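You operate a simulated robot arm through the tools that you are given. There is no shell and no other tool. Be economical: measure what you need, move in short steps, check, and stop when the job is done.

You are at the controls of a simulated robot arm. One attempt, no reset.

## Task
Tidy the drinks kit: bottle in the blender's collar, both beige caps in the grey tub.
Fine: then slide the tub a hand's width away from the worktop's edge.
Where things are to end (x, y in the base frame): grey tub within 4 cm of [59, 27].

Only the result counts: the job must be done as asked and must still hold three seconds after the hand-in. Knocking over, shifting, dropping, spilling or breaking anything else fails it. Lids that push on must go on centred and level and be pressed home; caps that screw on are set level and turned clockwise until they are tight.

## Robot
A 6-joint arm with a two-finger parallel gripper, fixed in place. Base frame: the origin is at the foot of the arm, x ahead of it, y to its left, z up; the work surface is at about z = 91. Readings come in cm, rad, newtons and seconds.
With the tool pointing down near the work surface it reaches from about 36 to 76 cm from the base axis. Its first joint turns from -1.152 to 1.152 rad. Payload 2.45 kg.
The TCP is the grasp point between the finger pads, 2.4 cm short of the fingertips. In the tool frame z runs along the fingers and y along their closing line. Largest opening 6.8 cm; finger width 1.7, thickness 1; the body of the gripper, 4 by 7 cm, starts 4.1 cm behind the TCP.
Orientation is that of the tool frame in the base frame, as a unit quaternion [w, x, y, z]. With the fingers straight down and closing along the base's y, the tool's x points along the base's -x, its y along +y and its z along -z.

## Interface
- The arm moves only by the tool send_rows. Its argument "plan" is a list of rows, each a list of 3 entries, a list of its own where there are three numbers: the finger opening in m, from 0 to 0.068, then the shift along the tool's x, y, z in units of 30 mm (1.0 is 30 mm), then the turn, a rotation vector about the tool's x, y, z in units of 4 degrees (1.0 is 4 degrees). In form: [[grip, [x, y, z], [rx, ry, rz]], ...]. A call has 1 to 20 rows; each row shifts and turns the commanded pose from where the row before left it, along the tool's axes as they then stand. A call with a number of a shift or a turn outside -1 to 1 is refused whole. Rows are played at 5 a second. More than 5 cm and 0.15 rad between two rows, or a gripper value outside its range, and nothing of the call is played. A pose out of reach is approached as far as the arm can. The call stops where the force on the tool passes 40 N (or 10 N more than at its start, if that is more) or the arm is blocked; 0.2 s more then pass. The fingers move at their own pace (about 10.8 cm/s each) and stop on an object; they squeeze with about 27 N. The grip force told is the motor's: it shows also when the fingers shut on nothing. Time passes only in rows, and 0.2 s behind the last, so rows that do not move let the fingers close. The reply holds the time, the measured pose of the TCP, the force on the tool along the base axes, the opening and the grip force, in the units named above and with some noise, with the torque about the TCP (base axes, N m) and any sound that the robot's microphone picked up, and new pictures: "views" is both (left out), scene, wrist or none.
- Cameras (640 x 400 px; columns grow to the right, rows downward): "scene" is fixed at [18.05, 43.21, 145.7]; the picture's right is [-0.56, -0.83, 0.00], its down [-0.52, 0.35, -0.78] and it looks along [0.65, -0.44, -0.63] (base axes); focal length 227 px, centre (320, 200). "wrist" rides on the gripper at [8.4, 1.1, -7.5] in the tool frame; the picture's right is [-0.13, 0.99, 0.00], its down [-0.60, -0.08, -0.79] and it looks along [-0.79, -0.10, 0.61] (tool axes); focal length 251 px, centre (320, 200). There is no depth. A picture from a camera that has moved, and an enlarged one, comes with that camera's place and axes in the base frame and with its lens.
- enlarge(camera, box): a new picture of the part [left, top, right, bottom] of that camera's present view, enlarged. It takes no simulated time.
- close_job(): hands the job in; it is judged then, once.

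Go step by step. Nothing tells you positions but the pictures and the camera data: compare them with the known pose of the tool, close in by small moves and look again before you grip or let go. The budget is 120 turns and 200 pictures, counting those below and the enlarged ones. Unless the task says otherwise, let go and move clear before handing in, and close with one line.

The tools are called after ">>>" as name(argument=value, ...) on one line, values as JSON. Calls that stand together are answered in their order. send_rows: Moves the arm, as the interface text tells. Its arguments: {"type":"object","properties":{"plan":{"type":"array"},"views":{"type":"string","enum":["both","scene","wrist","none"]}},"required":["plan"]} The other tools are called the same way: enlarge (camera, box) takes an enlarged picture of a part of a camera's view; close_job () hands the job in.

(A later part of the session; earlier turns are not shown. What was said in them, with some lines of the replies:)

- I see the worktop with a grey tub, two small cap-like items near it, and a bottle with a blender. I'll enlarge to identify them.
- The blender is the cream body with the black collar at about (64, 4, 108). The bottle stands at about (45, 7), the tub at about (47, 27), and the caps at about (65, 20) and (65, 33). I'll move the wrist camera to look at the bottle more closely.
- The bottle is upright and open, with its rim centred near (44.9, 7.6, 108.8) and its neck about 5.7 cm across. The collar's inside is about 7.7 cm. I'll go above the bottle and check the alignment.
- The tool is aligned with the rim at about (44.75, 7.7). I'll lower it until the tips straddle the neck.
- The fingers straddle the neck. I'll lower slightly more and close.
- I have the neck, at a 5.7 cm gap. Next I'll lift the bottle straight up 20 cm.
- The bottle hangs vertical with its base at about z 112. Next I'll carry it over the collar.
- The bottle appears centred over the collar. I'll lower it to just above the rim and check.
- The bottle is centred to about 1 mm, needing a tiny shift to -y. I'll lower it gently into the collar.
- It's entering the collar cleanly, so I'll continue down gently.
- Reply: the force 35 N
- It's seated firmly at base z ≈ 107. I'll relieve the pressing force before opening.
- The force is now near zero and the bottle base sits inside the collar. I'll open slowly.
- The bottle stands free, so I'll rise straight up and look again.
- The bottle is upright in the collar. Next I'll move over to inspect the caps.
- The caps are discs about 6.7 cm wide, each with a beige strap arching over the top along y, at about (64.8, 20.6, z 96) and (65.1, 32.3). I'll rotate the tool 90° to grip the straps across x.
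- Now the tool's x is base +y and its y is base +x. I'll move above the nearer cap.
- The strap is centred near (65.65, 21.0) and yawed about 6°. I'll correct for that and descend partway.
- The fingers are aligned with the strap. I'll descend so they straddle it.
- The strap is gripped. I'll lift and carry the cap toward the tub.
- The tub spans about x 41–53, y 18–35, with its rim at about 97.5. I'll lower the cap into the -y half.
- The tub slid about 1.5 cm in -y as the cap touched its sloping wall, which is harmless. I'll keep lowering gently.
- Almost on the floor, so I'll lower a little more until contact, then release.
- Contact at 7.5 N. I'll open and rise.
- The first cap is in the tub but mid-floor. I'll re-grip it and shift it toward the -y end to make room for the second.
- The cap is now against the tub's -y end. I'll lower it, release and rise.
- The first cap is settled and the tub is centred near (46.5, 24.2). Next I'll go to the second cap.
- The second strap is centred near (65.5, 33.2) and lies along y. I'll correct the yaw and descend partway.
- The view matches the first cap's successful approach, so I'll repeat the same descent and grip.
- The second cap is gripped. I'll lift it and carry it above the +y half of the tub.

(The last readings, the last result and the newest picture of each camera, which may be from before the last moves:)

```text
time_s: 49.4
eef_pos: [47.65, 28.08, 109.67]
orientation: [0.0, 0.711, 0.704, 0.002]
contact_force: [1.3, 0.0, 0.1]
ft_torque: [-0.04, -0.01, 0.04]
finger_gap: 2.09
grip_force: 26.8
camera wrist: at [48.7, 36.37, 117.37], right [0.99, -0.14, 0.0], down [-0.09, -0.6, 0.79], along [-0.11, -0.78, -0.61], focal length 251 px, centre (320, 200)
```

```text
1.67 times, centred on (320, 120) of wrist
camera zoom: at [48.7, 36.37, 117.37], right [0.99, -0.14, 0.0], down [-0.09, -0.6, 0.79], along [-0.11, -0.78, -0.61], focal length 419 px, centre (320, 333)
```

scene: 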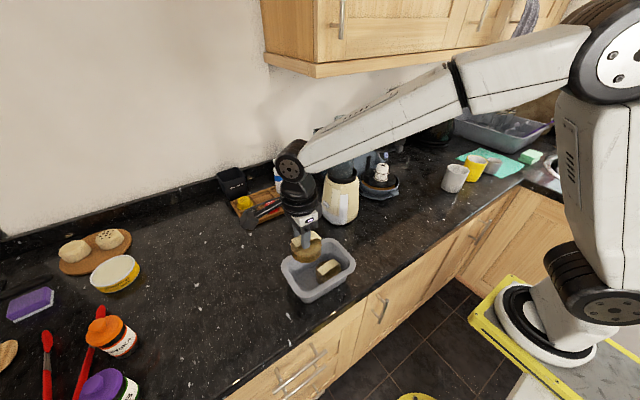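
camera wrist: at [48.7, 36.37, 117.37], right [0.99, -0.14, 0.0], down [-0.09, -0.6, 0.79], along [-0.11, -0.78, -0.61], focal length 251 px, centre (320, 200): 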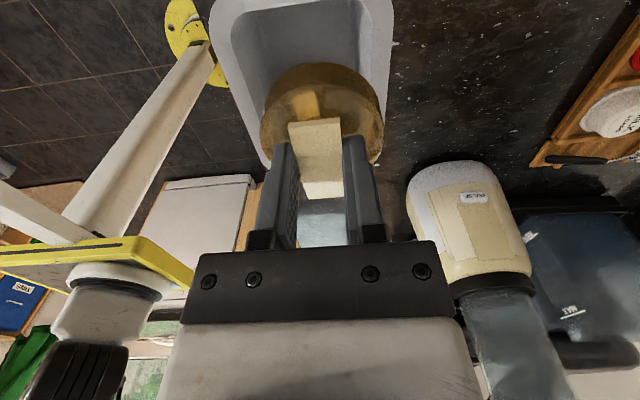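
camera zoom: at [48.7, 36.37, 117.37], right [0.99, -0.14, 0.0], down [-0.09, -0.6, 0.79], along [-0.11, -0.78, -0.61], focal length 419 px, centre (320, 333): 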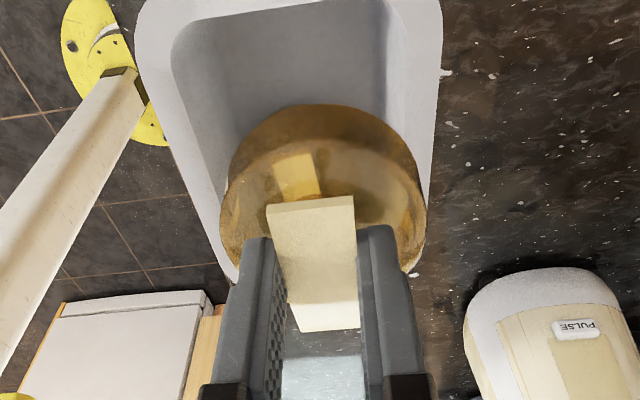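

The tub floor is too short for both caps to lie flat. I'll tilt the second cap with its +y edge down, so it nests beside the first.

>>> send_rows(plan=[[0.01, [0.24, 0, 0], [0, 0, 0]], [0.01, [0.24, 0, 0], [0, -1, 0]], [0.01, [0, 0, 0], [0, -1, 0]], [0.01, [0, 0, 0], [0, -1, 0]], [0.01, [0, 0, 0], [0, -1, 0]], [0.01, [0, 0, 0], [0, -1, 0]], [0.01, [0, 0, 0], [0, -1, 0]], [0.01, [0, 0, 0], [0, -1, 0]], [0.01, [0.42, 0, 0.8], [0, 0, 0]], [0.01, [0, 0, 0], [0, 0, 0]]], views="both")

>>> enlarge(camera="scene", box=[240, 190, 370, 320])

>>> enlarge(camera="wrist", box=[160, 0, 480, 240])

```text
time_s: 51.6
eef_pos: [47.67, 29.48, 107.07]
orientation: [0.171, 0.688, 0.684, -0.171]
contact_force: [0.5, 0.5, -0.7]
ft_torque: [0.01, -0.01, 0.02]
finger_gap: 2.08
grip_force: 27.0
camera wrist: at [48.81, 40.39, 109.76], right [0.99, -0.12, 0.06], down [-0.08, -0.16, 0.98], along [-0.11, -0.98, -0.17], focal length 251 px, centre (320, 200)
```

scene: 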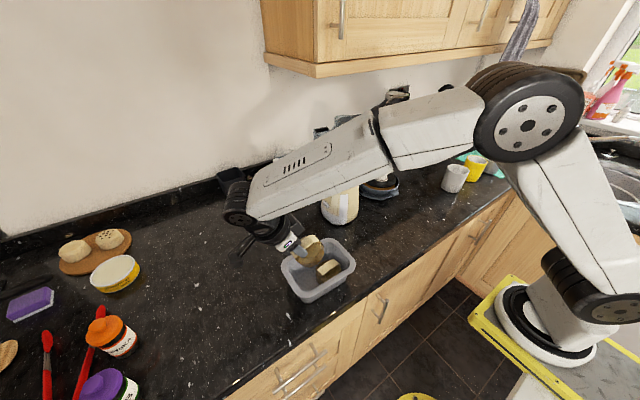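
wrist: 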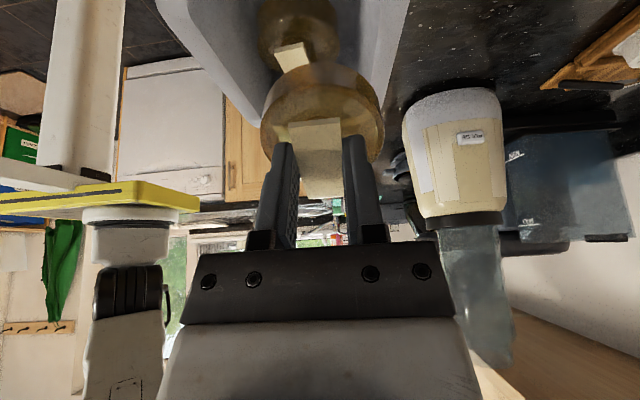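

```text
3.08 times, centred on (305, 255) of scene
camera zoom: at [18.05, 43.21, 145.7], right [-0.56, -0.83, 0.0], down [-0.52, 0.35, -0.78], along [0.65, -0.44, -0.63], focal length 699 px, centre (366, 31)
```

zoom: 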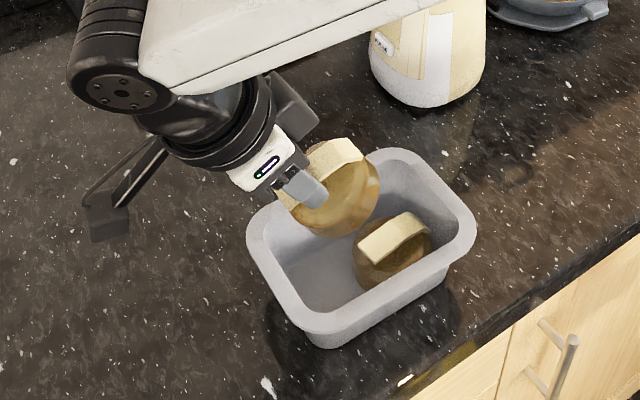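

```text
1.67 times, centred on (320, 120) of wrist
camera zoom: at [48.81, 40.39, 109.76], right [0.99, -0.12, 0.06], down [-0.08, -0.16, 0.98], along [-0.11, -0.98, -0.17], focal length 419 px, centre (320, 333)
```

zoom: 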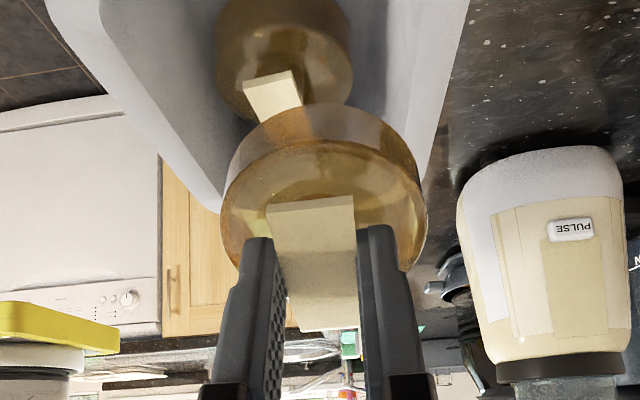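

The tilt is right. I'll lower in small steps.

>>> send_rows(plan=[[0.01, [0.141, 0, 0.265], [0, 0, 0]], [0.01, [0.141, 0, 0.265], [0, 0, 0]], [0.01, [0.141, 0, 0.265], [0, 0, 0]], [0.01, [0.141, 0, 0.265], [0, 0, 0]], [0.01, [0.141, 0, 0.265], [0, 0, 0]], [0.01, [0, 0, 0], [0, 0, 0]]], views="both")

>>> enlarge(camera="scene", box=[240, 190, 370, 320])

>>> enlarge(camera="wrist", box=[160, 0, 480, 240])

```text
time_s: 53.0
eef_pos: [47.64, 29.48, 102.38]
orientation: [0.17, 0.689, 0.684, -0.171]
contact_force: [0.2, -0.3, 0.5]
ft_torque: [-0.01, 0.0, 0.02]
finger_gap: 2.09
grip_force: 26.9
camera wrist: at [48.75, 40.43, 105.16], right [0.99, -0.12, 0.06], down [-0.08, -0.16, 0.98], along [-0.11, -0.98, -0.17], focal length 251 px, centre (320, 200)
```

scene: 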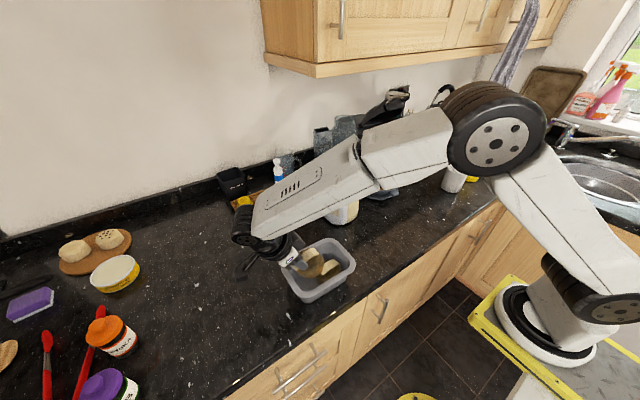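
wrist: 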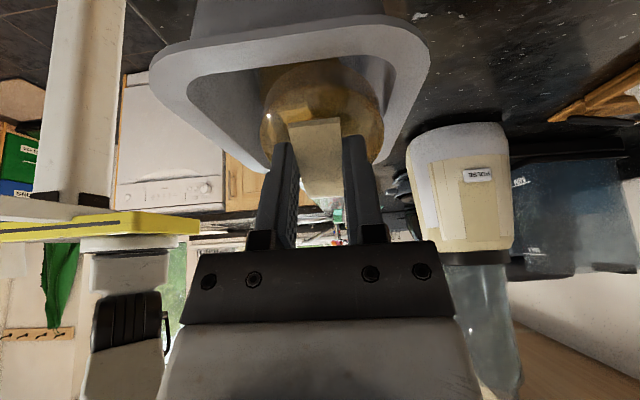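

```text
3.08 times, centred on (305, 255) of scene
camera zoom: at [18.05, 43.21, 145.7], right [-0.56, -0.83, 0.0], down [-0.52, 0.35, -0.78], along [0.65, -0.44, -0.63], focal length 699 px, centre (366, 31)
```

zoom: 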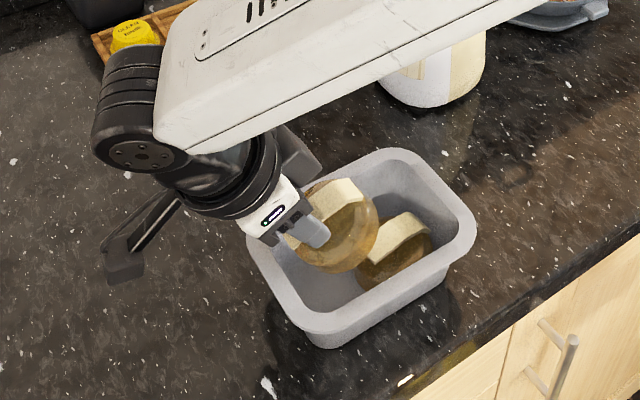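

```text
1.67 times, centred on (320, 120) of wrist
camera zoom: at [48.75, 40.43, 105.16], right [0.99, -0.12, 0.06], down [-0.08, -0.16, 0.98], along [-0.11, -0.98, -0.17], focal length 419 px, centre (320, 333)
```

zoom: 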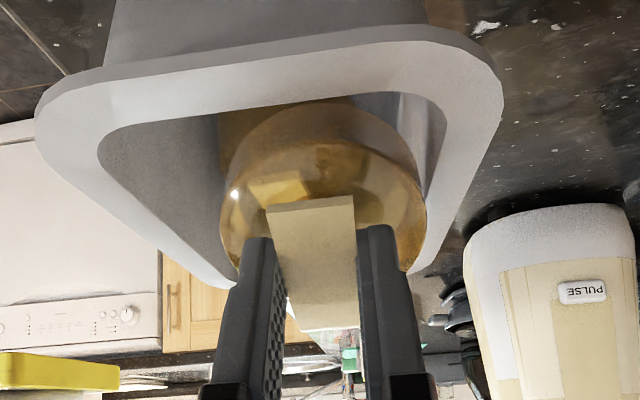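

>>> send_rows(plan=[[0.01, [0.094, 0, 0.176], [0, 0, 0]], [0.01, [0.094, 0, 0.176], [0, 0, 0]], [0.01, [0.06, 0, 0.11], [0, 0, 0]], [0.01, [0.06, 0, 0.11], [0, 0, 0]], [0.01, [0, 0, 0], [0, 0, 0]]], views="both")

>>> enlarge(camera="scene", box=[240, 190, 370, 320])

>>> enlarge(camera="wrist", box=[160, 0, 480, 240])

```text
time_s: 54.2
eef_pos: [47.63, 29.4, 100.48]
orientation: [0.17, 0.69, 0.683, -0.17]
contact_force: [-1.2, -0.2, -0.6]
ft_torque: [0.02, 0.0, 0.01]
finger_gap: 2.08
grip_force: 26.9
camera wrist: at [48.77, 40.4, 103.26], right [0.99, -0.12, 0.06], down [-0.08, -0.16, 0.98], along [-0.11, -0.98, -0.17], focal length 251 px, centre (320, 200)
```

scene: 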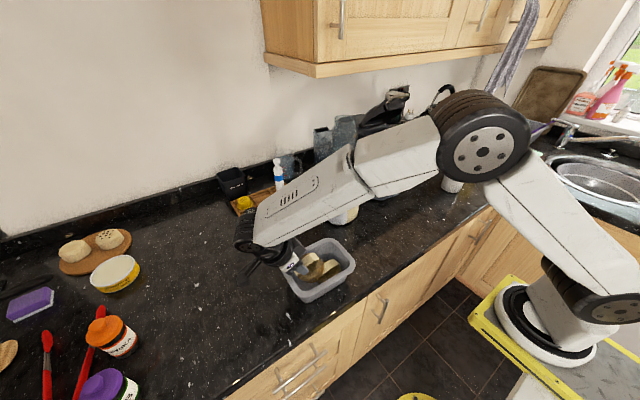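
wrist: 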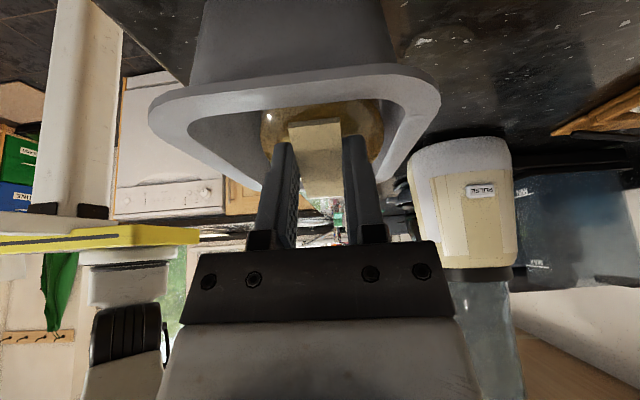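

```text
3.08 times, centred on (305, 255) of scene
camera zoom: at [18.05, 43.21, 145.7], right [-0.56, -0.83, 0.0], down [-0.52, 0.35, -0.78], along [0.65, -0.44, -0.63], focal length 699 px, centre (366, 31)
```

zoom: 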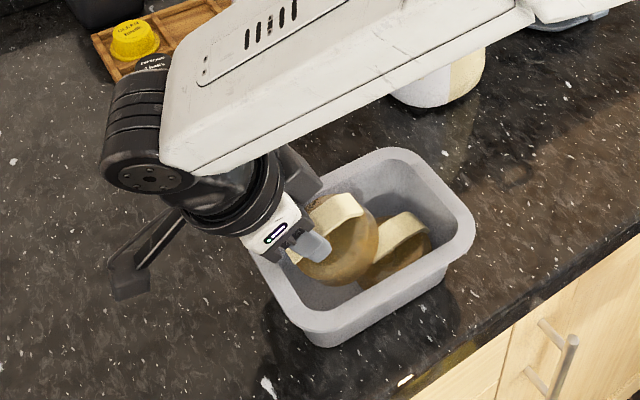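

```text
1.67 times, centred on (320, 120) of wrist
camera zoom: at [48.77, 40.4, 103.26], right [0.99, -0.12, 0.06], down [-0.08, -0.16, 0.98], along [-0.11, -0.98, -0.17], focal length 419 px, centre (320, 333)
```

zoom: 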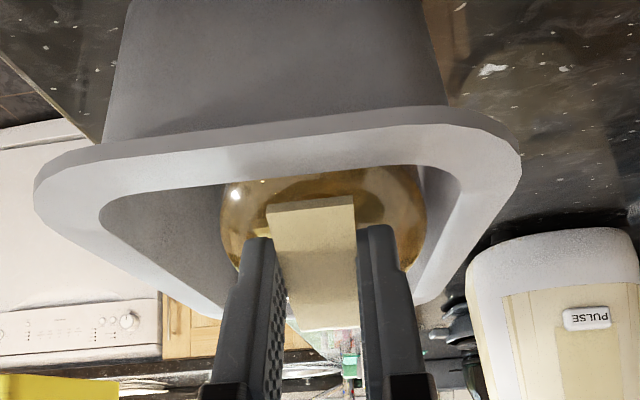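

>>> send_rows(plan=[[0.01, [0.05, 0, 0.09], [0, 0, 0]], [0.01, [0.05, 0, 0.09], [0, 0, 0]], [0.01, [0.05, 0, 0.09], [0, 0, 0]], [0.01, [0, 0, 0], [0, 0, 0]]], views="scene")

>>> enlarge(camera="scene", box=[240, 190, 370, 320])

```text
time_s: 55.2
eef_pos: [47.65, 29.54, 99.82]
orientation: [0.171, 0.689, 0.684, -0.168]
contact_force: [2.8, 5.5, 17.2]
ft_torque: [-0.73, 0.41, -0.01]
finger_gap: 2.15
grip_force: 27.1
```

scene: 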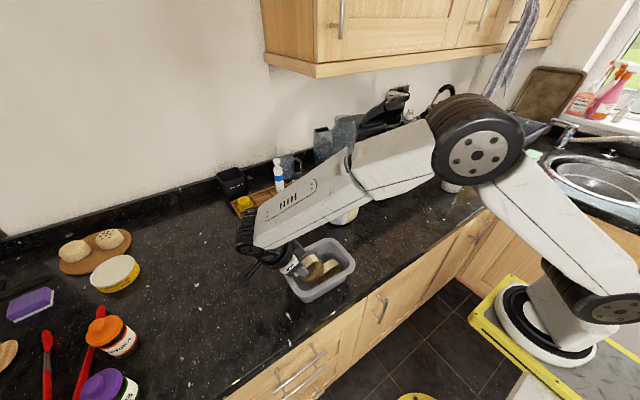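

```text
3.08 times, centred on (305, 255) of scene
camera zoom: at [18.03, 43.21, 145.7], right [-0.56, -0.83, 0.0], down [-0.52, 0.35, -0.78], along [0.65, -0.44, -0.63], focal length 699 px, centre (366, 31)
```

zoom: 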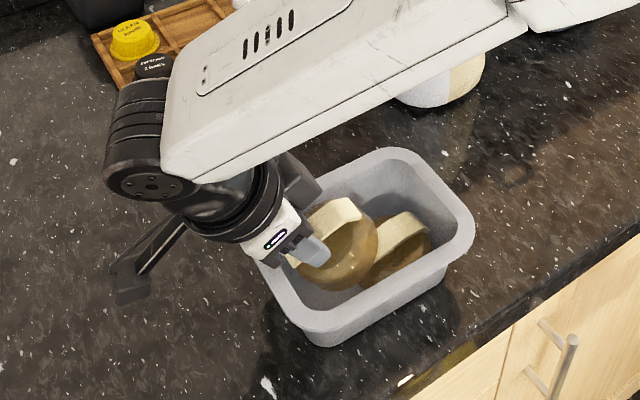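

It's resting on the first cap. I'll ease off, open, and back out along the tool axis.

>>> send_rows(plan=[[0.01, [-0.05, 0, -0.09], [0, 0, 0]], [0.024, [0, 0, 0], [0, 0, 0]], [0.034, [0, 0, 0], [0, 0, 0]], [0.044, [0, 0, 0], [0, 0, 0]], [0.044, [0, 0, 0], [0, 0, 0]], [0.044, [0, 0, -0.4], [0, 0, 0]], [0.044, [0, 0, -0.9], [0, 0, 0]], [0.044, [0, 0, -0.9], [0, 0, 0]], [0.044, [0, 0, -0.9], [0, 0, 0]]], views="both")

>>> enlarge(camera="scene", box=[240, 190, 370, 320])

>>> enlarge(camera="wrist", box=[160, 0, 480, 240])

```text
time_s: 57.2
eef_pos: [47.66, 33.76, 108.39]
orientation: [0.17, 0.689, 0.683, -0.171]
contact_force: [0.6, 0.1, -0.9]
ft_torque: [0.02, -0.04, -0.02]
finger_gap: 4.41
grip_force: 0.0
camera wrist: at [48.74, 44.74, 111.04], right [0.99, -0.12, 0.06], down [-0.08, -0.16, 0.98], along [-0.11, -0.98, -0.17], focal length 251 px, centre (320, 200)
```

scene: 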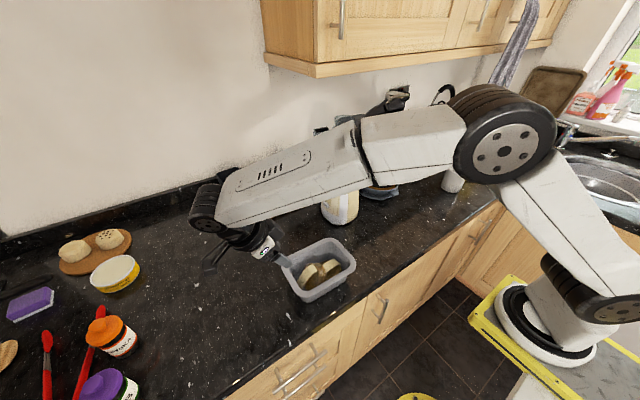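
wrist: 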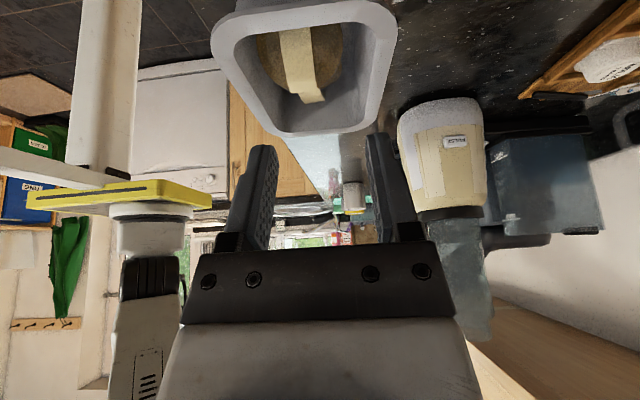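

```text
3.08 times, centred on (305, 255) of scene
camera zoom: at [18.05, 43.21, 145.7], right [-0.56, -0.83, 0.0], down [-0.52, 0.35, -0.78], along [0.65, -0.44, -0.63], focal length 699 px, centre (366, 31)
```

zoom: 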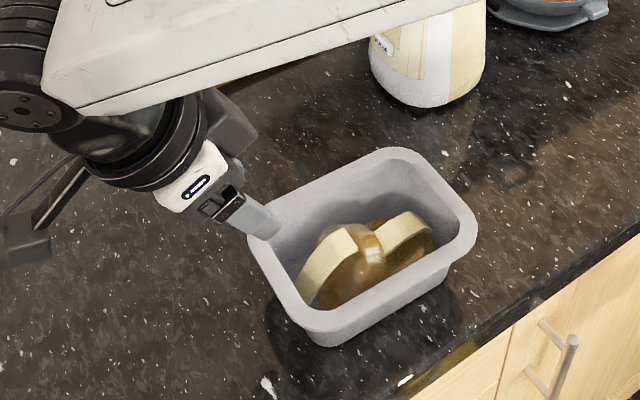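

```text
1.67 times, centred on (320, 120) of wrist
camera zoom: at [48.74, 44.74, 111.04], right [0.99, -0.12, 0.06], down [-0.08, -0.16, 0.98], along [-0.11, -0.98, -0.17], focal length 419 px, centre (320, 333)
```

zoom: 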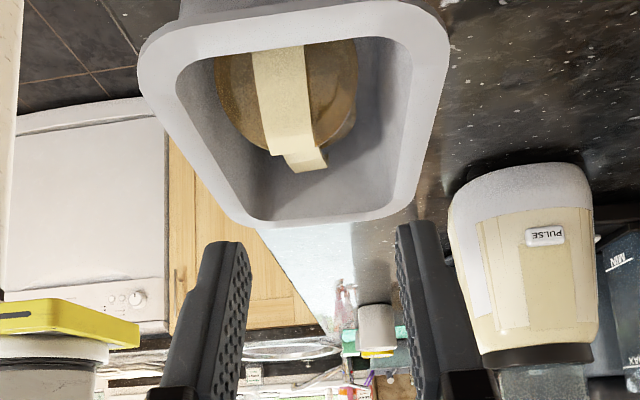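

Both caps are inside the tub. I'll straighten the tool and line up on the tub's -x rim, to grip the wall and slide it.

>>> send_rows(plan=[[0.044, [0, 0, -0.5], [0, 1, 0]], [0.044, [0, 0, 0], [0, 1, 0]], [0.044, [0, 0, 0], [0, 1, 0]], [0.044, [0, 0, 0], [0, 1, 0]], [0.044, [0, 0, 0], [0, 1, 0]], [0.044, [0, 0, 0], [0, 1, 0]], [0.044, [0, 0, 0], [0, 1, 0]], [0.044, [-0.9, -0.6, 0], [0, 0, 0]], [0.044, [-0.9, -0.6, 0], [0, 0, 0]], [0.044, [-0.8, -0.6, 0], [0, 0, 0]], [0.044, [-0.6, -0.3, 0], [0, 0, 0]], [0.044, [0, 0, 0], [0, 0, 0]]], views="both")

>>> enlarge(camera="scene", box=[240, 190, 370, 320])

>>> enlarge(camera="wrist", box=[200, 0, 520, 220])

```text
time_s: 59.8
eef_pos: [41.24, 24.92, 109.65]
orientation: [0.0, 0.71, 0.705, 0.001]
contact_force: [-0.2, 0.2, -0.1]
ft_torque: [0.01, -0.01, 0.02]
finger_gap: 4.41
grip_force: 0.0
camera wrist: at [42.36, 33.32, 117.31], right [0.99, -0.14, 0.0], down [-0.09, -0.6, 0.79], along [-0.11, -0.78, -0.61], focal length 251 px, centre (320, 200)
```

scene: 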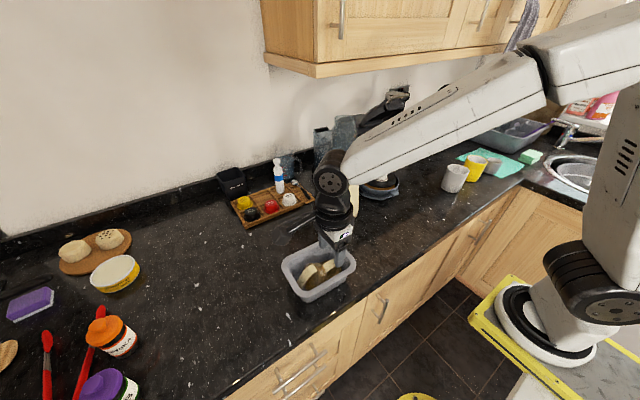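
wrist: 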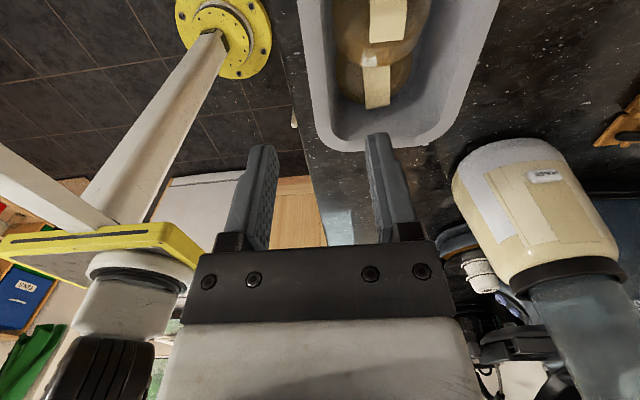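

```text
3.08 times, centred on (305, 255) of scene
camera zoom: at [18.05, 43.2, 145.7], right [-0.56, -0.83, 0.0], down [-0.52, 0.35, -0.78], along [0.65, -0.44, -0.63], focal length 699 px, centre (366, 31)
```

zoom: 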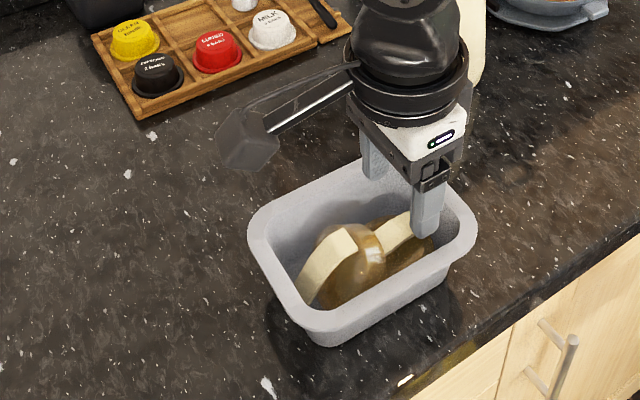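

```text
1.82 times, centred on (360, 110) of wrist
camera zoom: at [42.36, 33.32, 117.31], right [0.99, -0.14, 0.0], down [-0.09, -0.6, 0.79], along [-0.11, -0.78, -0.61], focal length 457 px, centre (247, 364)
```

zoom: 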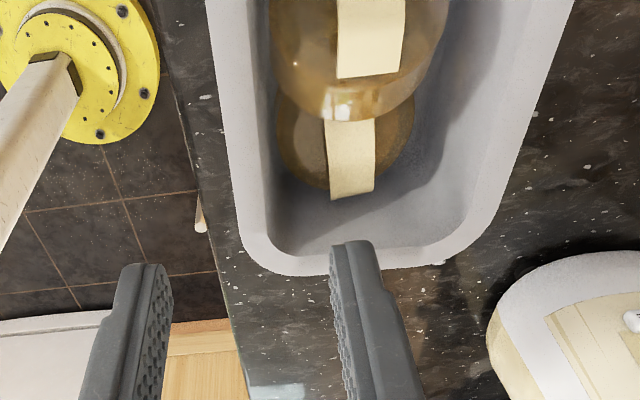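

The caps sit close to the -x wall, leaving free space at the +x wall (rim about x 51–53). I'll grip there and tow instead.

>>> send_rows(plan=[[0.044, [-0.24, 0.9, 0], [0, 0, 0]], [0.044, [0, 0.9, 0], [0, 0, 0]], [0.044, [0, 0.9, 0.5], [0, 0, 0]], [0.044, [0, 0.89, 0.7], [0, 0, 0]], [0.044, [0, 0, 0.8], [0, 0, 0]], [0.044, [0, 0, 0], [0, 0, 0]]], views="both")

>>> enlarge(camera="scene", box=[240, 190, 370, 320])

>>> enlarge(camera="wrist", box=[160, 0, 480, 220])

```text
time_s: 61.2
eef_pos: [52.03, 24.16, 103.4]
orientation: [0.001, 0.709, 0.705, 0.001]
contact_force: [0.2, -0.5, 0.0]
ft_torque: [0.0, 0.01, 0.0]
finger_gap: 4.41
grip_force: 0.0
camera wrist: at [53.1, 32.54, 110.92], right [0.99, -0.14, 0.0], down [-0.08, -0.6, 0.79], along [-0.11, -0.78, -0.61], focal length 251 px, centre (320, 200)
```

scene: 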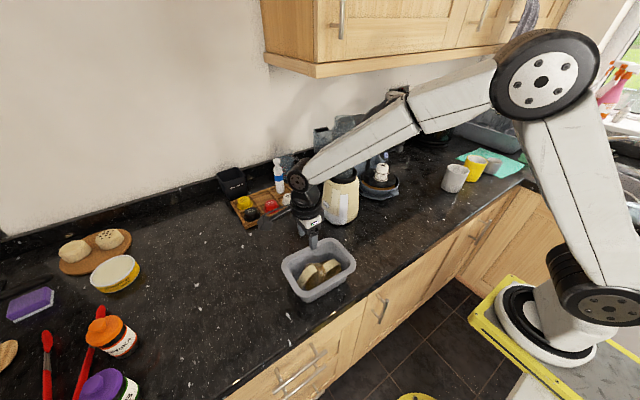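
wrist: 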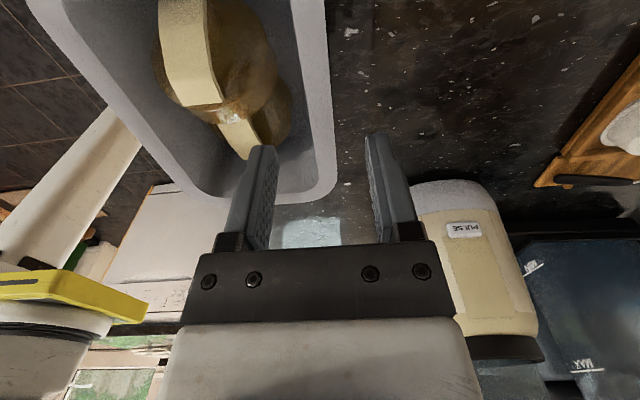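

```text
3.08 times, centred on (305, 255) of scene
camera zoom: at [18.05, 43.21, 145.7], right [-0.56, -0.83, 0.0], down [-0.52, 0.35, -0.78], along [0.65, -0.44, -0.63], focal length 699 px, centre (366, 31)
```

zoom: 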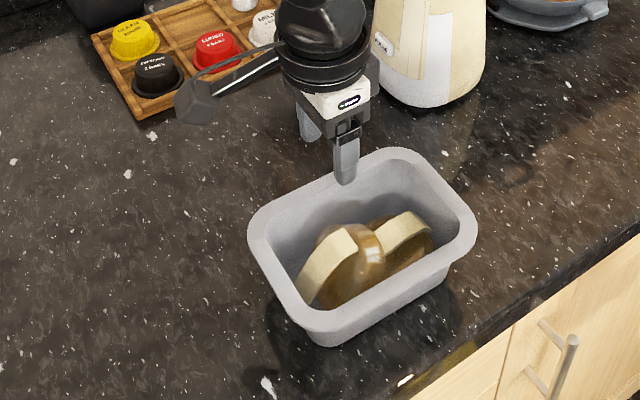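

```text
1.82 times, centred on (320, 110) of wrist
camera zoom: at [53.1, 32.54, 110.92], right [0.99, -0.14, 0.0], down [-0.08, -0.6, 0.79], along [-0.11, -0.78, -0.61], focal length 457 px, centre (320, 364)
```

zoom: 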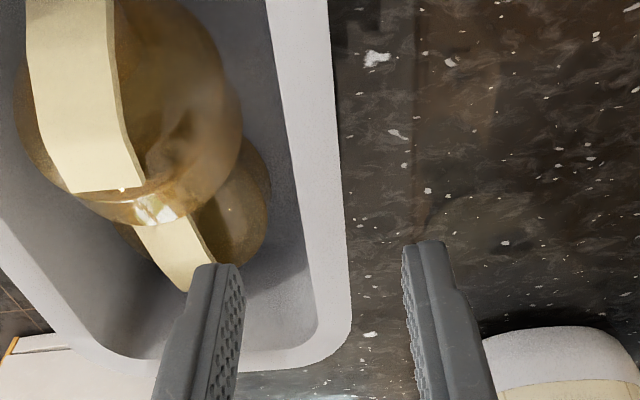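

I'm centred over the +x rim, so I'll descend and straddle it.

>>> send_rows(plan=[[0.038, [0, 0, 0.5], [0, 0, 0]], [0.036, [0, 0, 0.5], [0, 0, 0]], [0.036, [0, 0, 0.5], [0, 0, 0]], [0.036, [0, 0, 0.4], [0, 0, 0]], [0.036, [0, 0, 0], [0, 0, 0]]], views="both")

>>> enlarge(camera="scene", box=[260, 190, 360, 290])

>>> enlarge(camera="wrist", box=[160, 0, 480, 220])

```text
time_s: 62.4
eef_pos: [52.06, 24.15, 97.7]
orientation: [0.0, 0.709, 0.705, 0.001]
contact_force: [-0.1, -0.5, -0.5]
ft_torque: [-0.01, 0.03, 0.02]
finger_gap: 3.6
grip_force: 0.0
camera wrist: at [53.16, 32.5, 105.38], right [0.99, -0.14, 0.0], down [-0.08, -0.6, 0.79], along [-0.11, -0.78, -0.61], focal length 251 px, centre (320, 200)
```

scene: 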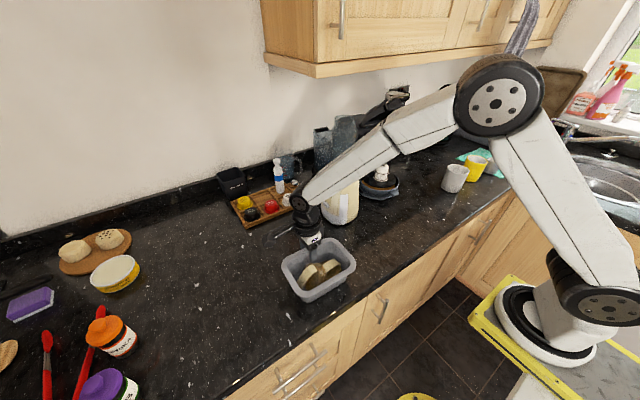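
wrist: 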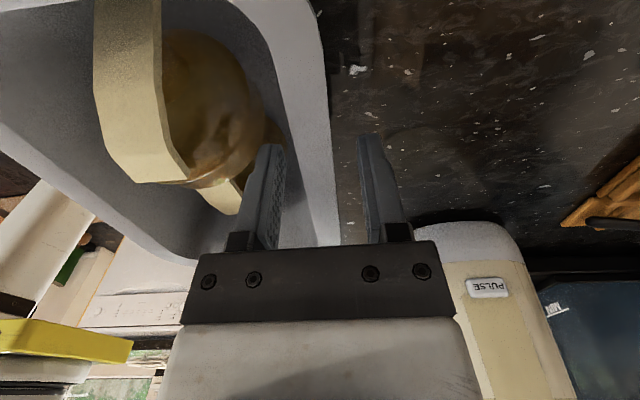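

```text
4.00 times, centred on (310, 240) of scene
camera zoom: at [18.05, 43.21, 145.7], right [-0.56, -0.83, 0.0], down [-0.52, 0.35, -0.78], along [0.65, -0.44, -0.63], focal length 909 px, centre (360, 40)
```

zoom: 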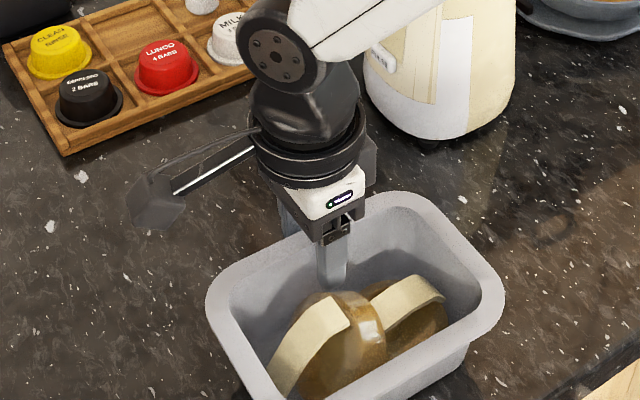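

```text
1.82 times, centred on (320, 110) of wrist
camera zoom: at [53.16, 32.5, 105.38], right [0.99, -0.14, 0.0], down [-0.08, -0.6, 0.79], along [-0.11, -0.78, -0.61], focal length 457 px, centre (320, 364)
```

zoom: 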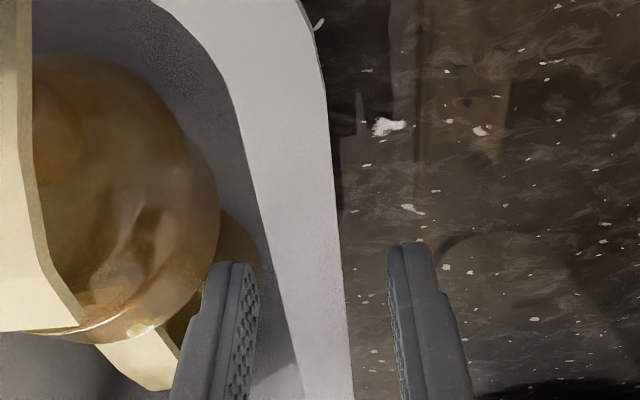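

The rim lies between the fingers. I'll close.

>>> send_rows(plan=[[0.03, [0, 0, 0], [0, 0, 0]], [0.02, [0, 0, 0], [0, 0, 0]], [0.005, [0, 0, 0], [0, 0, 0]], [0.005, [0, 0, 0], [0, 0, 0]]], views="both")

>>> enlarge(camera="scene", box=[260, 190, 360, 290])

```text
time_s: 63.4
eef_pos: [52.04, 24.06, 97.77]
orientation: [0.0, 0.709, 0.705, 0.001]
contact_force: [-0.8, -0.6, 0.3]
ft_torque: [-0.01, -0.03, -0.01]
finger_gap: 0.5
grip_force: 0.2
camera wrist: at [53.16, 32.5, 105.4], right [0.99, -0.14, 0.0], down [-0.08, -0.6, 0.79], along [-0.11, -0.78, -0.61], focal length 251 px, centre (320, 200)
```

scene: 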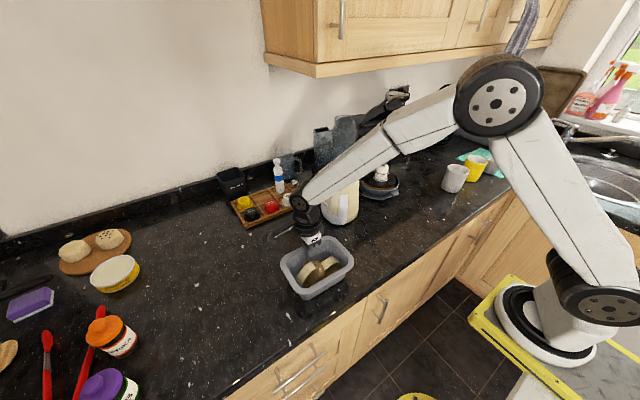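
wrist: 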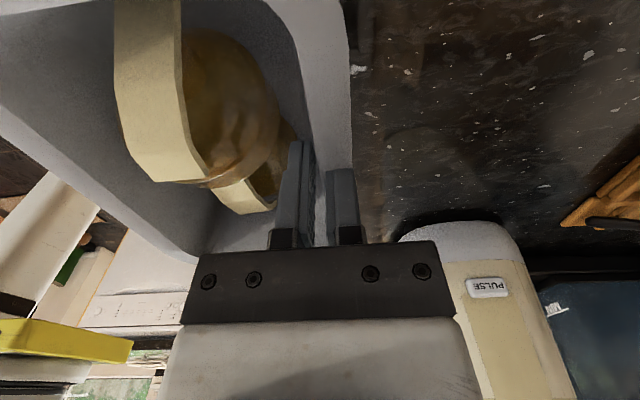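

```text
4.00 times, centred on (310, 240) of scene
camera zoom: at [18.05, 43.21, 145.7], right [-0.56, -0.83, 0.0], down [-0.52, 0.35, -0.78], along [0.65, -0.44, -0.63], focal length 909 px, centre (360, 40)
```

zoom: 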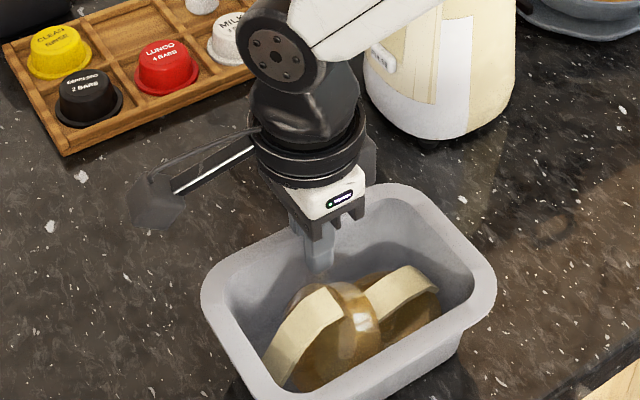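

The wall is thin. I'll close fully to clamp it before towing.

>>> send_rows(plan=[[0.0, [0, 0, 0], [0, 0, 0]], [0.0, [0, 0, 0], [0, 0, 0]]], views="none")

```text
time_s: 64.0
eef_pos: [52.03, 24.15, 97.8]
orientation: [0.001, 0.71, 0.704, 0.001]
contact_force: [-2.3, -0.2, 5.4]
ft_torque: [-0.09, 0.72, -0.08]
finger_gap: 0.39
grip_force: 27.3
```

The wall is clamped at 0.39 cm. I'll tow slowly toward +x with a little +y.

>>> send_rows(plan=[[0.0, [0.03, 0.2, 0], [0, 0, 0]], [0.0, [0.08, 0.3, 0], [0, 0, 0]], [0.0, [0.08, 0.3, 0], [0, 0, 0]], [0.0, [0.08, 0.3, 0], [0, 0, 0]], [0.0, [0.08, 0.3, 0], [0, 0, 0]], [0.0, [0.08, 0.3, 0], [0, 0, 0]], [0.0, [0.08, 0.3, 0], [0, 0, 0]], [0.0, [0, 0, 0], [0, 0, 0]]], views="both")

>>> enlarge(camera="scene", box=[230, 180, 360, 310])

```text
time_s: 65.8
eef_pos: [58.25, 25.66, 97.87]
orientation: [0.0, 0.71, 0.704, 0.001]
contact_force: [-4.4, -1.4, 11.5]
ft_torque: [-0.09, 0.76, 0.01]
finger_gap: 0.44
grip_force: 27.6
camera wrist: at [59.27, 33.99, 105.38], right [0.99, -0.14, 0.0], down [-0.09, -0.6, 0.79], along [-0.11, -0.78, -0.61], focal length 251 px, centre (320, 200)
```

scene: 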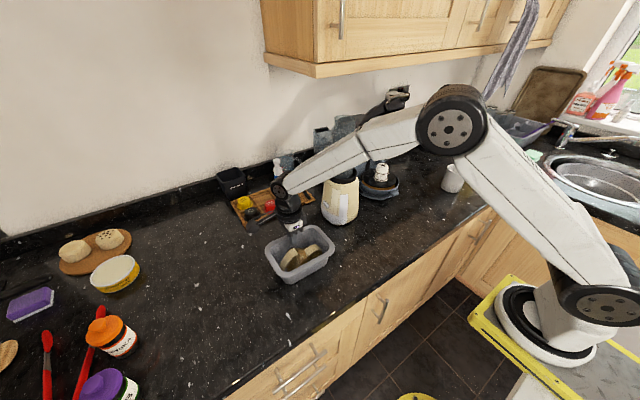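
wrist: 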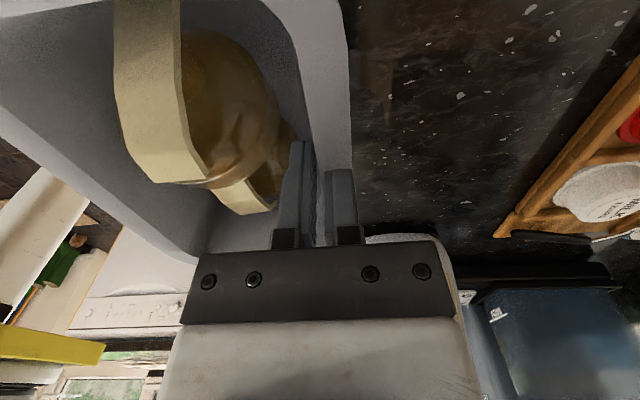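

```text
3.08 times, centred on (295, 245) of scene
camera zoom: at [18.02, 43.19, 145.71], right [-0.56, -0.83, 0.0], down [-0.52, 0.35, -0.78], along [0.65, -0.44, -0.63], focal length 699 px, centre (397, 62)
```

zoom: 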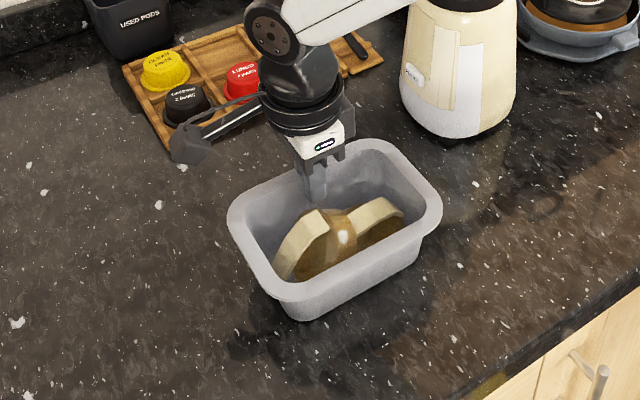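

The tub follows; its centre is now about (53.5, 25.5). I'll tow another 5.5 cm in x and 1.5 cm in y.

>>> send_rows(plan=[[0.0, [0.08, 0.3, 0], [0, 0, 0]], [0.0, [0.08, 0.3, 0], [0, 0, 0]], [0.0, [0.08, 0.3, 0], [0, 0, 0]], [0.0, [0.08, 0.3, 0], [0, 0, 0]], [0.0, [0.08, 0.3, 0], [0, 0, 0]], [0.0, [0.08, 0.3, 0], [0, 0, 0]], [0.0, [0, 0, 0], [0, 0, 0]]], views="both")

>>> enlarge(camera="scene", box=[230, 180, 360, 310])

```text
time_s: 67.4
eef_pos: [63.47, 26.93, 97.71]
orientation: [0.0, 0.71, 0.704, 0.002]
contact_force: [-5.2, -0.9, 14.8]
ft_torque: [0.0, 0.81, 0.05]
finger_gap: 0.39
grip_force: 26.7
camera wrist: at [64.62, 35.44, 105.36], right [0.99, -0.14, 0.0], down [-0.09, -0.6, 0.79], along [-0.11, -0.78, -0.61], focal length 251 px, centre (320, 200)
```

scene: 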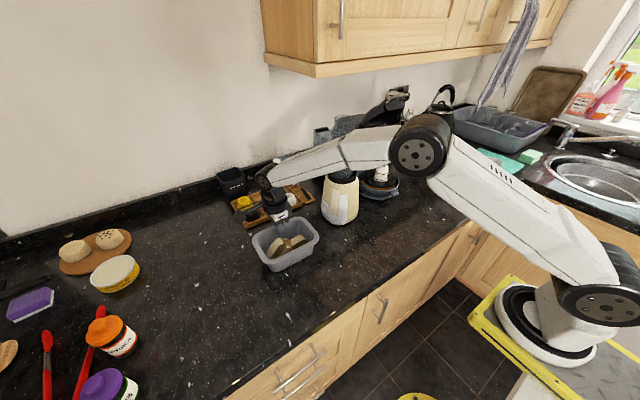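
wrist: 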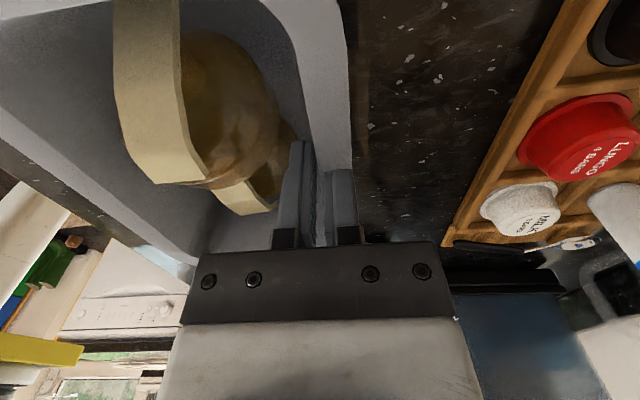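

```text
3.08 times, centred on (295, 245) of scene
camera zoom: at [18.0, 43.19, 145.71], right [-0.56, -0.83, 0.0], down [-0.52, 0.35, -0.78], along [0.65, -0.44, -0.63], focal length 699 px, centre (397, 62)
```

zoom: 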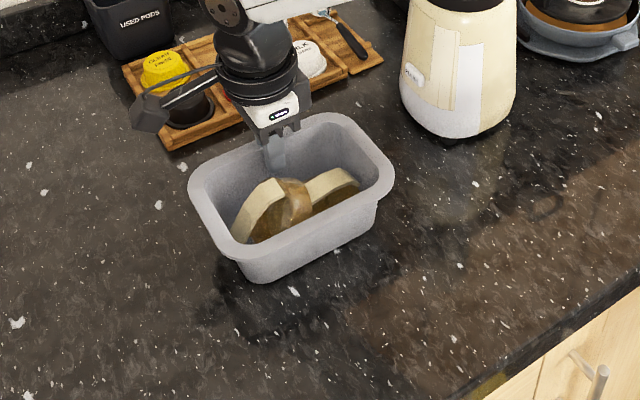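

The tub centre is now about (58.7, 27.1), on target. I'll open and rise clear.

>>> send_rows(plan=[[0.01, [0, 0, 0], [0, 0, 0]], [0.02, [0, 0, 0], [0, 0, 0]], [0.022, [0, 0, 0], [0, 0, 0]], [0.022, [0, 0, -0.4], [0, 0, 0]], [0.022, [0, 0, -0.8], [0, 0, 0]], [0.022, [0, 0, -0.9], [0, 0, 0]], [0.022, [0, 0, -0.9], [0, 0, 0]], [0.022, [0, 0, -0.9], [0, 0, 0]], [0.022, [0, -0.9, -0.5], [0, 0, 0]], [0.022, [0, -0.9, 0], [0, 0, 0]], [0.022, [0, -0.9, 0], [0, 0, 0]], [0.022, [0, -0.9, 0], [0, 0, 0]], [0.022, [0, -0.9, 0], [0, 0, 0]]], views="both")

>>> enlarge(camera="scene", box=[230, 170, 360, 300])

>>> enlarge(camera="scene", box=[280, 90, 400, 230])

```text
time_s: 70.2
eef_pos: [49.98, 27.08, 110.86]
orientation: [0.0, 0.71, 0.704, 0.001]
contact_force: [1.0, -0.6, -0.5]
ft_torque: [0.0, 0.01, -0.02]
finger_gap: 2.21
grip_force: 0.0
camera wrist: at [51.08, 35.54, 118.54], right [0.99, -0.14, 0.0], down [-0.08, -0.6, 0.79], along [-0.11, -0.78, -0.61], focal length 251 px, centre (320, 200)
```

scene: 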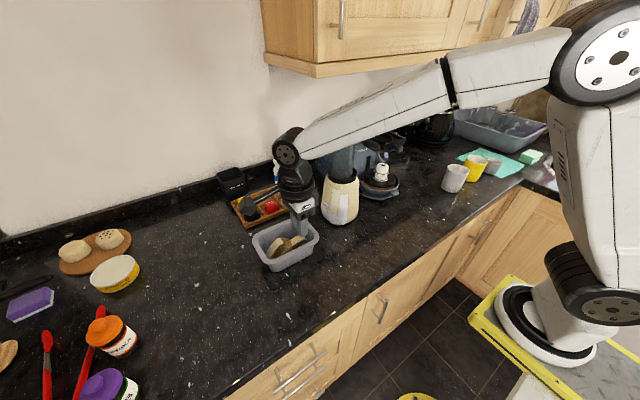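
wrist: 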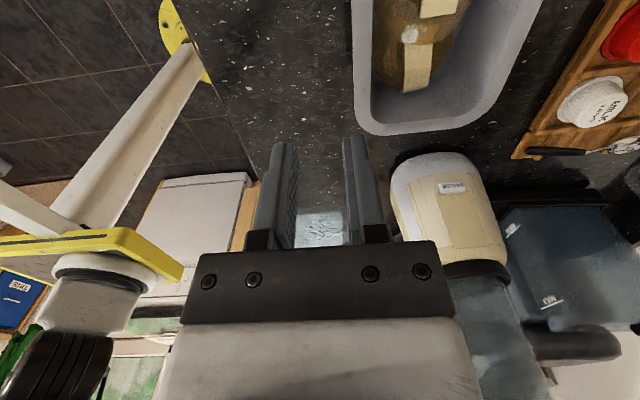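

```text
3.08 times, centred on (295, 235) of scene
camera zoom: at [18.05, 43.21, 145.7], right [-0.56, -0.83, 0.0], down [-0.52, 0.35, -0.78], along [0.65, -0.44, -0.63], focal length 699 px, centre (397, 92)
```

zoom: 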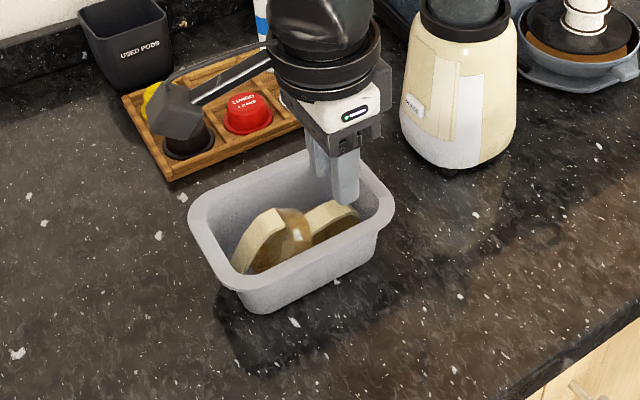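

```text
2.86 times, centred on (340, 160) of scene
camera zoom: at [18.05, 43.21, 145.7], right [-0.56, -0.83, 0.0], down [-0.52, 0.35, -0.78], along [0.65, -0.44, -0.63], focal length 649 px, centre (263, 314)
```

zoom: 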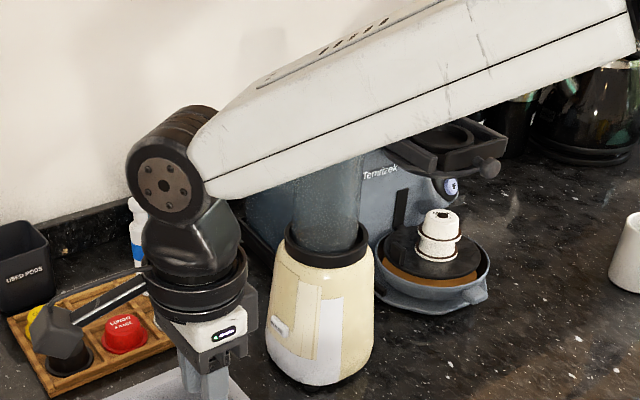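

The tub rests in place with both caps inside. I'll raise the arm to confirm the bottle is still upright.

>>> send_rows(plan=[[0.022, [0, -0.5, -0.9], [0, 0, 0]], [0.022, [0, -0.5, -0.9], [0, 0, 0]], [0.022, [0, 0, -0.9], [0, 0, 0]], [0.022, [0, 0, -0.9], [0, 0, 0]], [0.022, [0, 0, -0.9], [0, 0, 0]], [0.022, [0, 0, -0.9], [0, 0, 0]], [0.022, [0, 0, 0], [0, 0, 0]], [0.022, [0, 0, 0], [0, 0, 0]]], views="scene")

>>> enlarge(camera="scene", box=[230, 100, 400, 290])

```text
time_s: 72.0
eef_pos: [46.9, 27.21, 127.21]
orientation: [0.0, 0.71, 0.704, 0.002]
contact_force: [0.1, 0.3, 0.7]
ft_torque: [0.05, 0.04, -0.01]
finger_gap: 2.2
grip_force: 0.2
```

scene: 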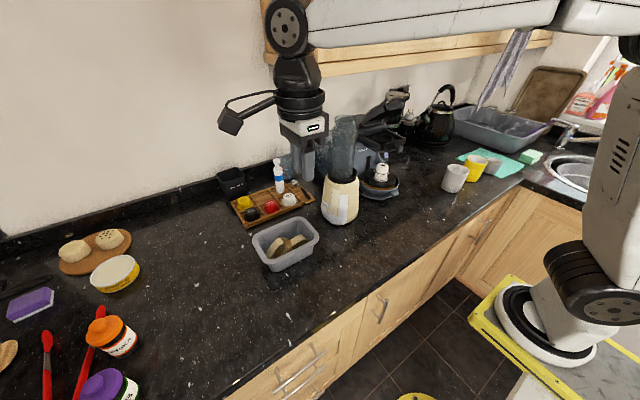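

```text
2.11 times, centred on (315, 195) of scene
camera zoom: at [18.05, 43.21, 145.7], right [-0.56, -0.83, 0.0], down [-0.52, 0.35, -0.78], along [0.65, -0.44, -0.63], focal length 478 px, centre (330, 210)
```

zoom: 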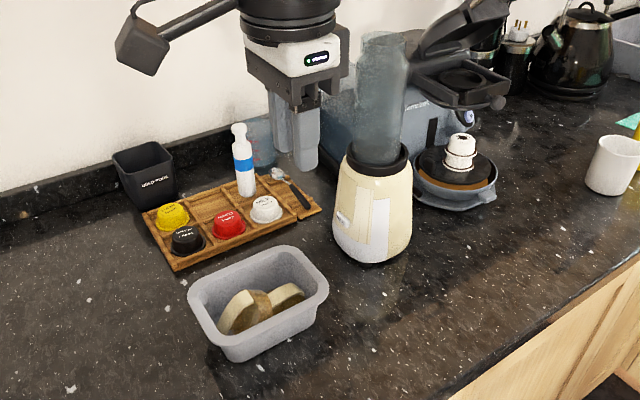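

The bottle stands upright in the collar, both caps are in the tub, and the tub sits at about (58.7, 27). The arm is clear, so I'm handing in.

>>> close_job()

```text
The job is handed in.
```

The bottle is upright in the blender's collar, both caps are in the grey tub (the second leaning on the first), and the tub is at about (58.7, 27); the job is handed in.
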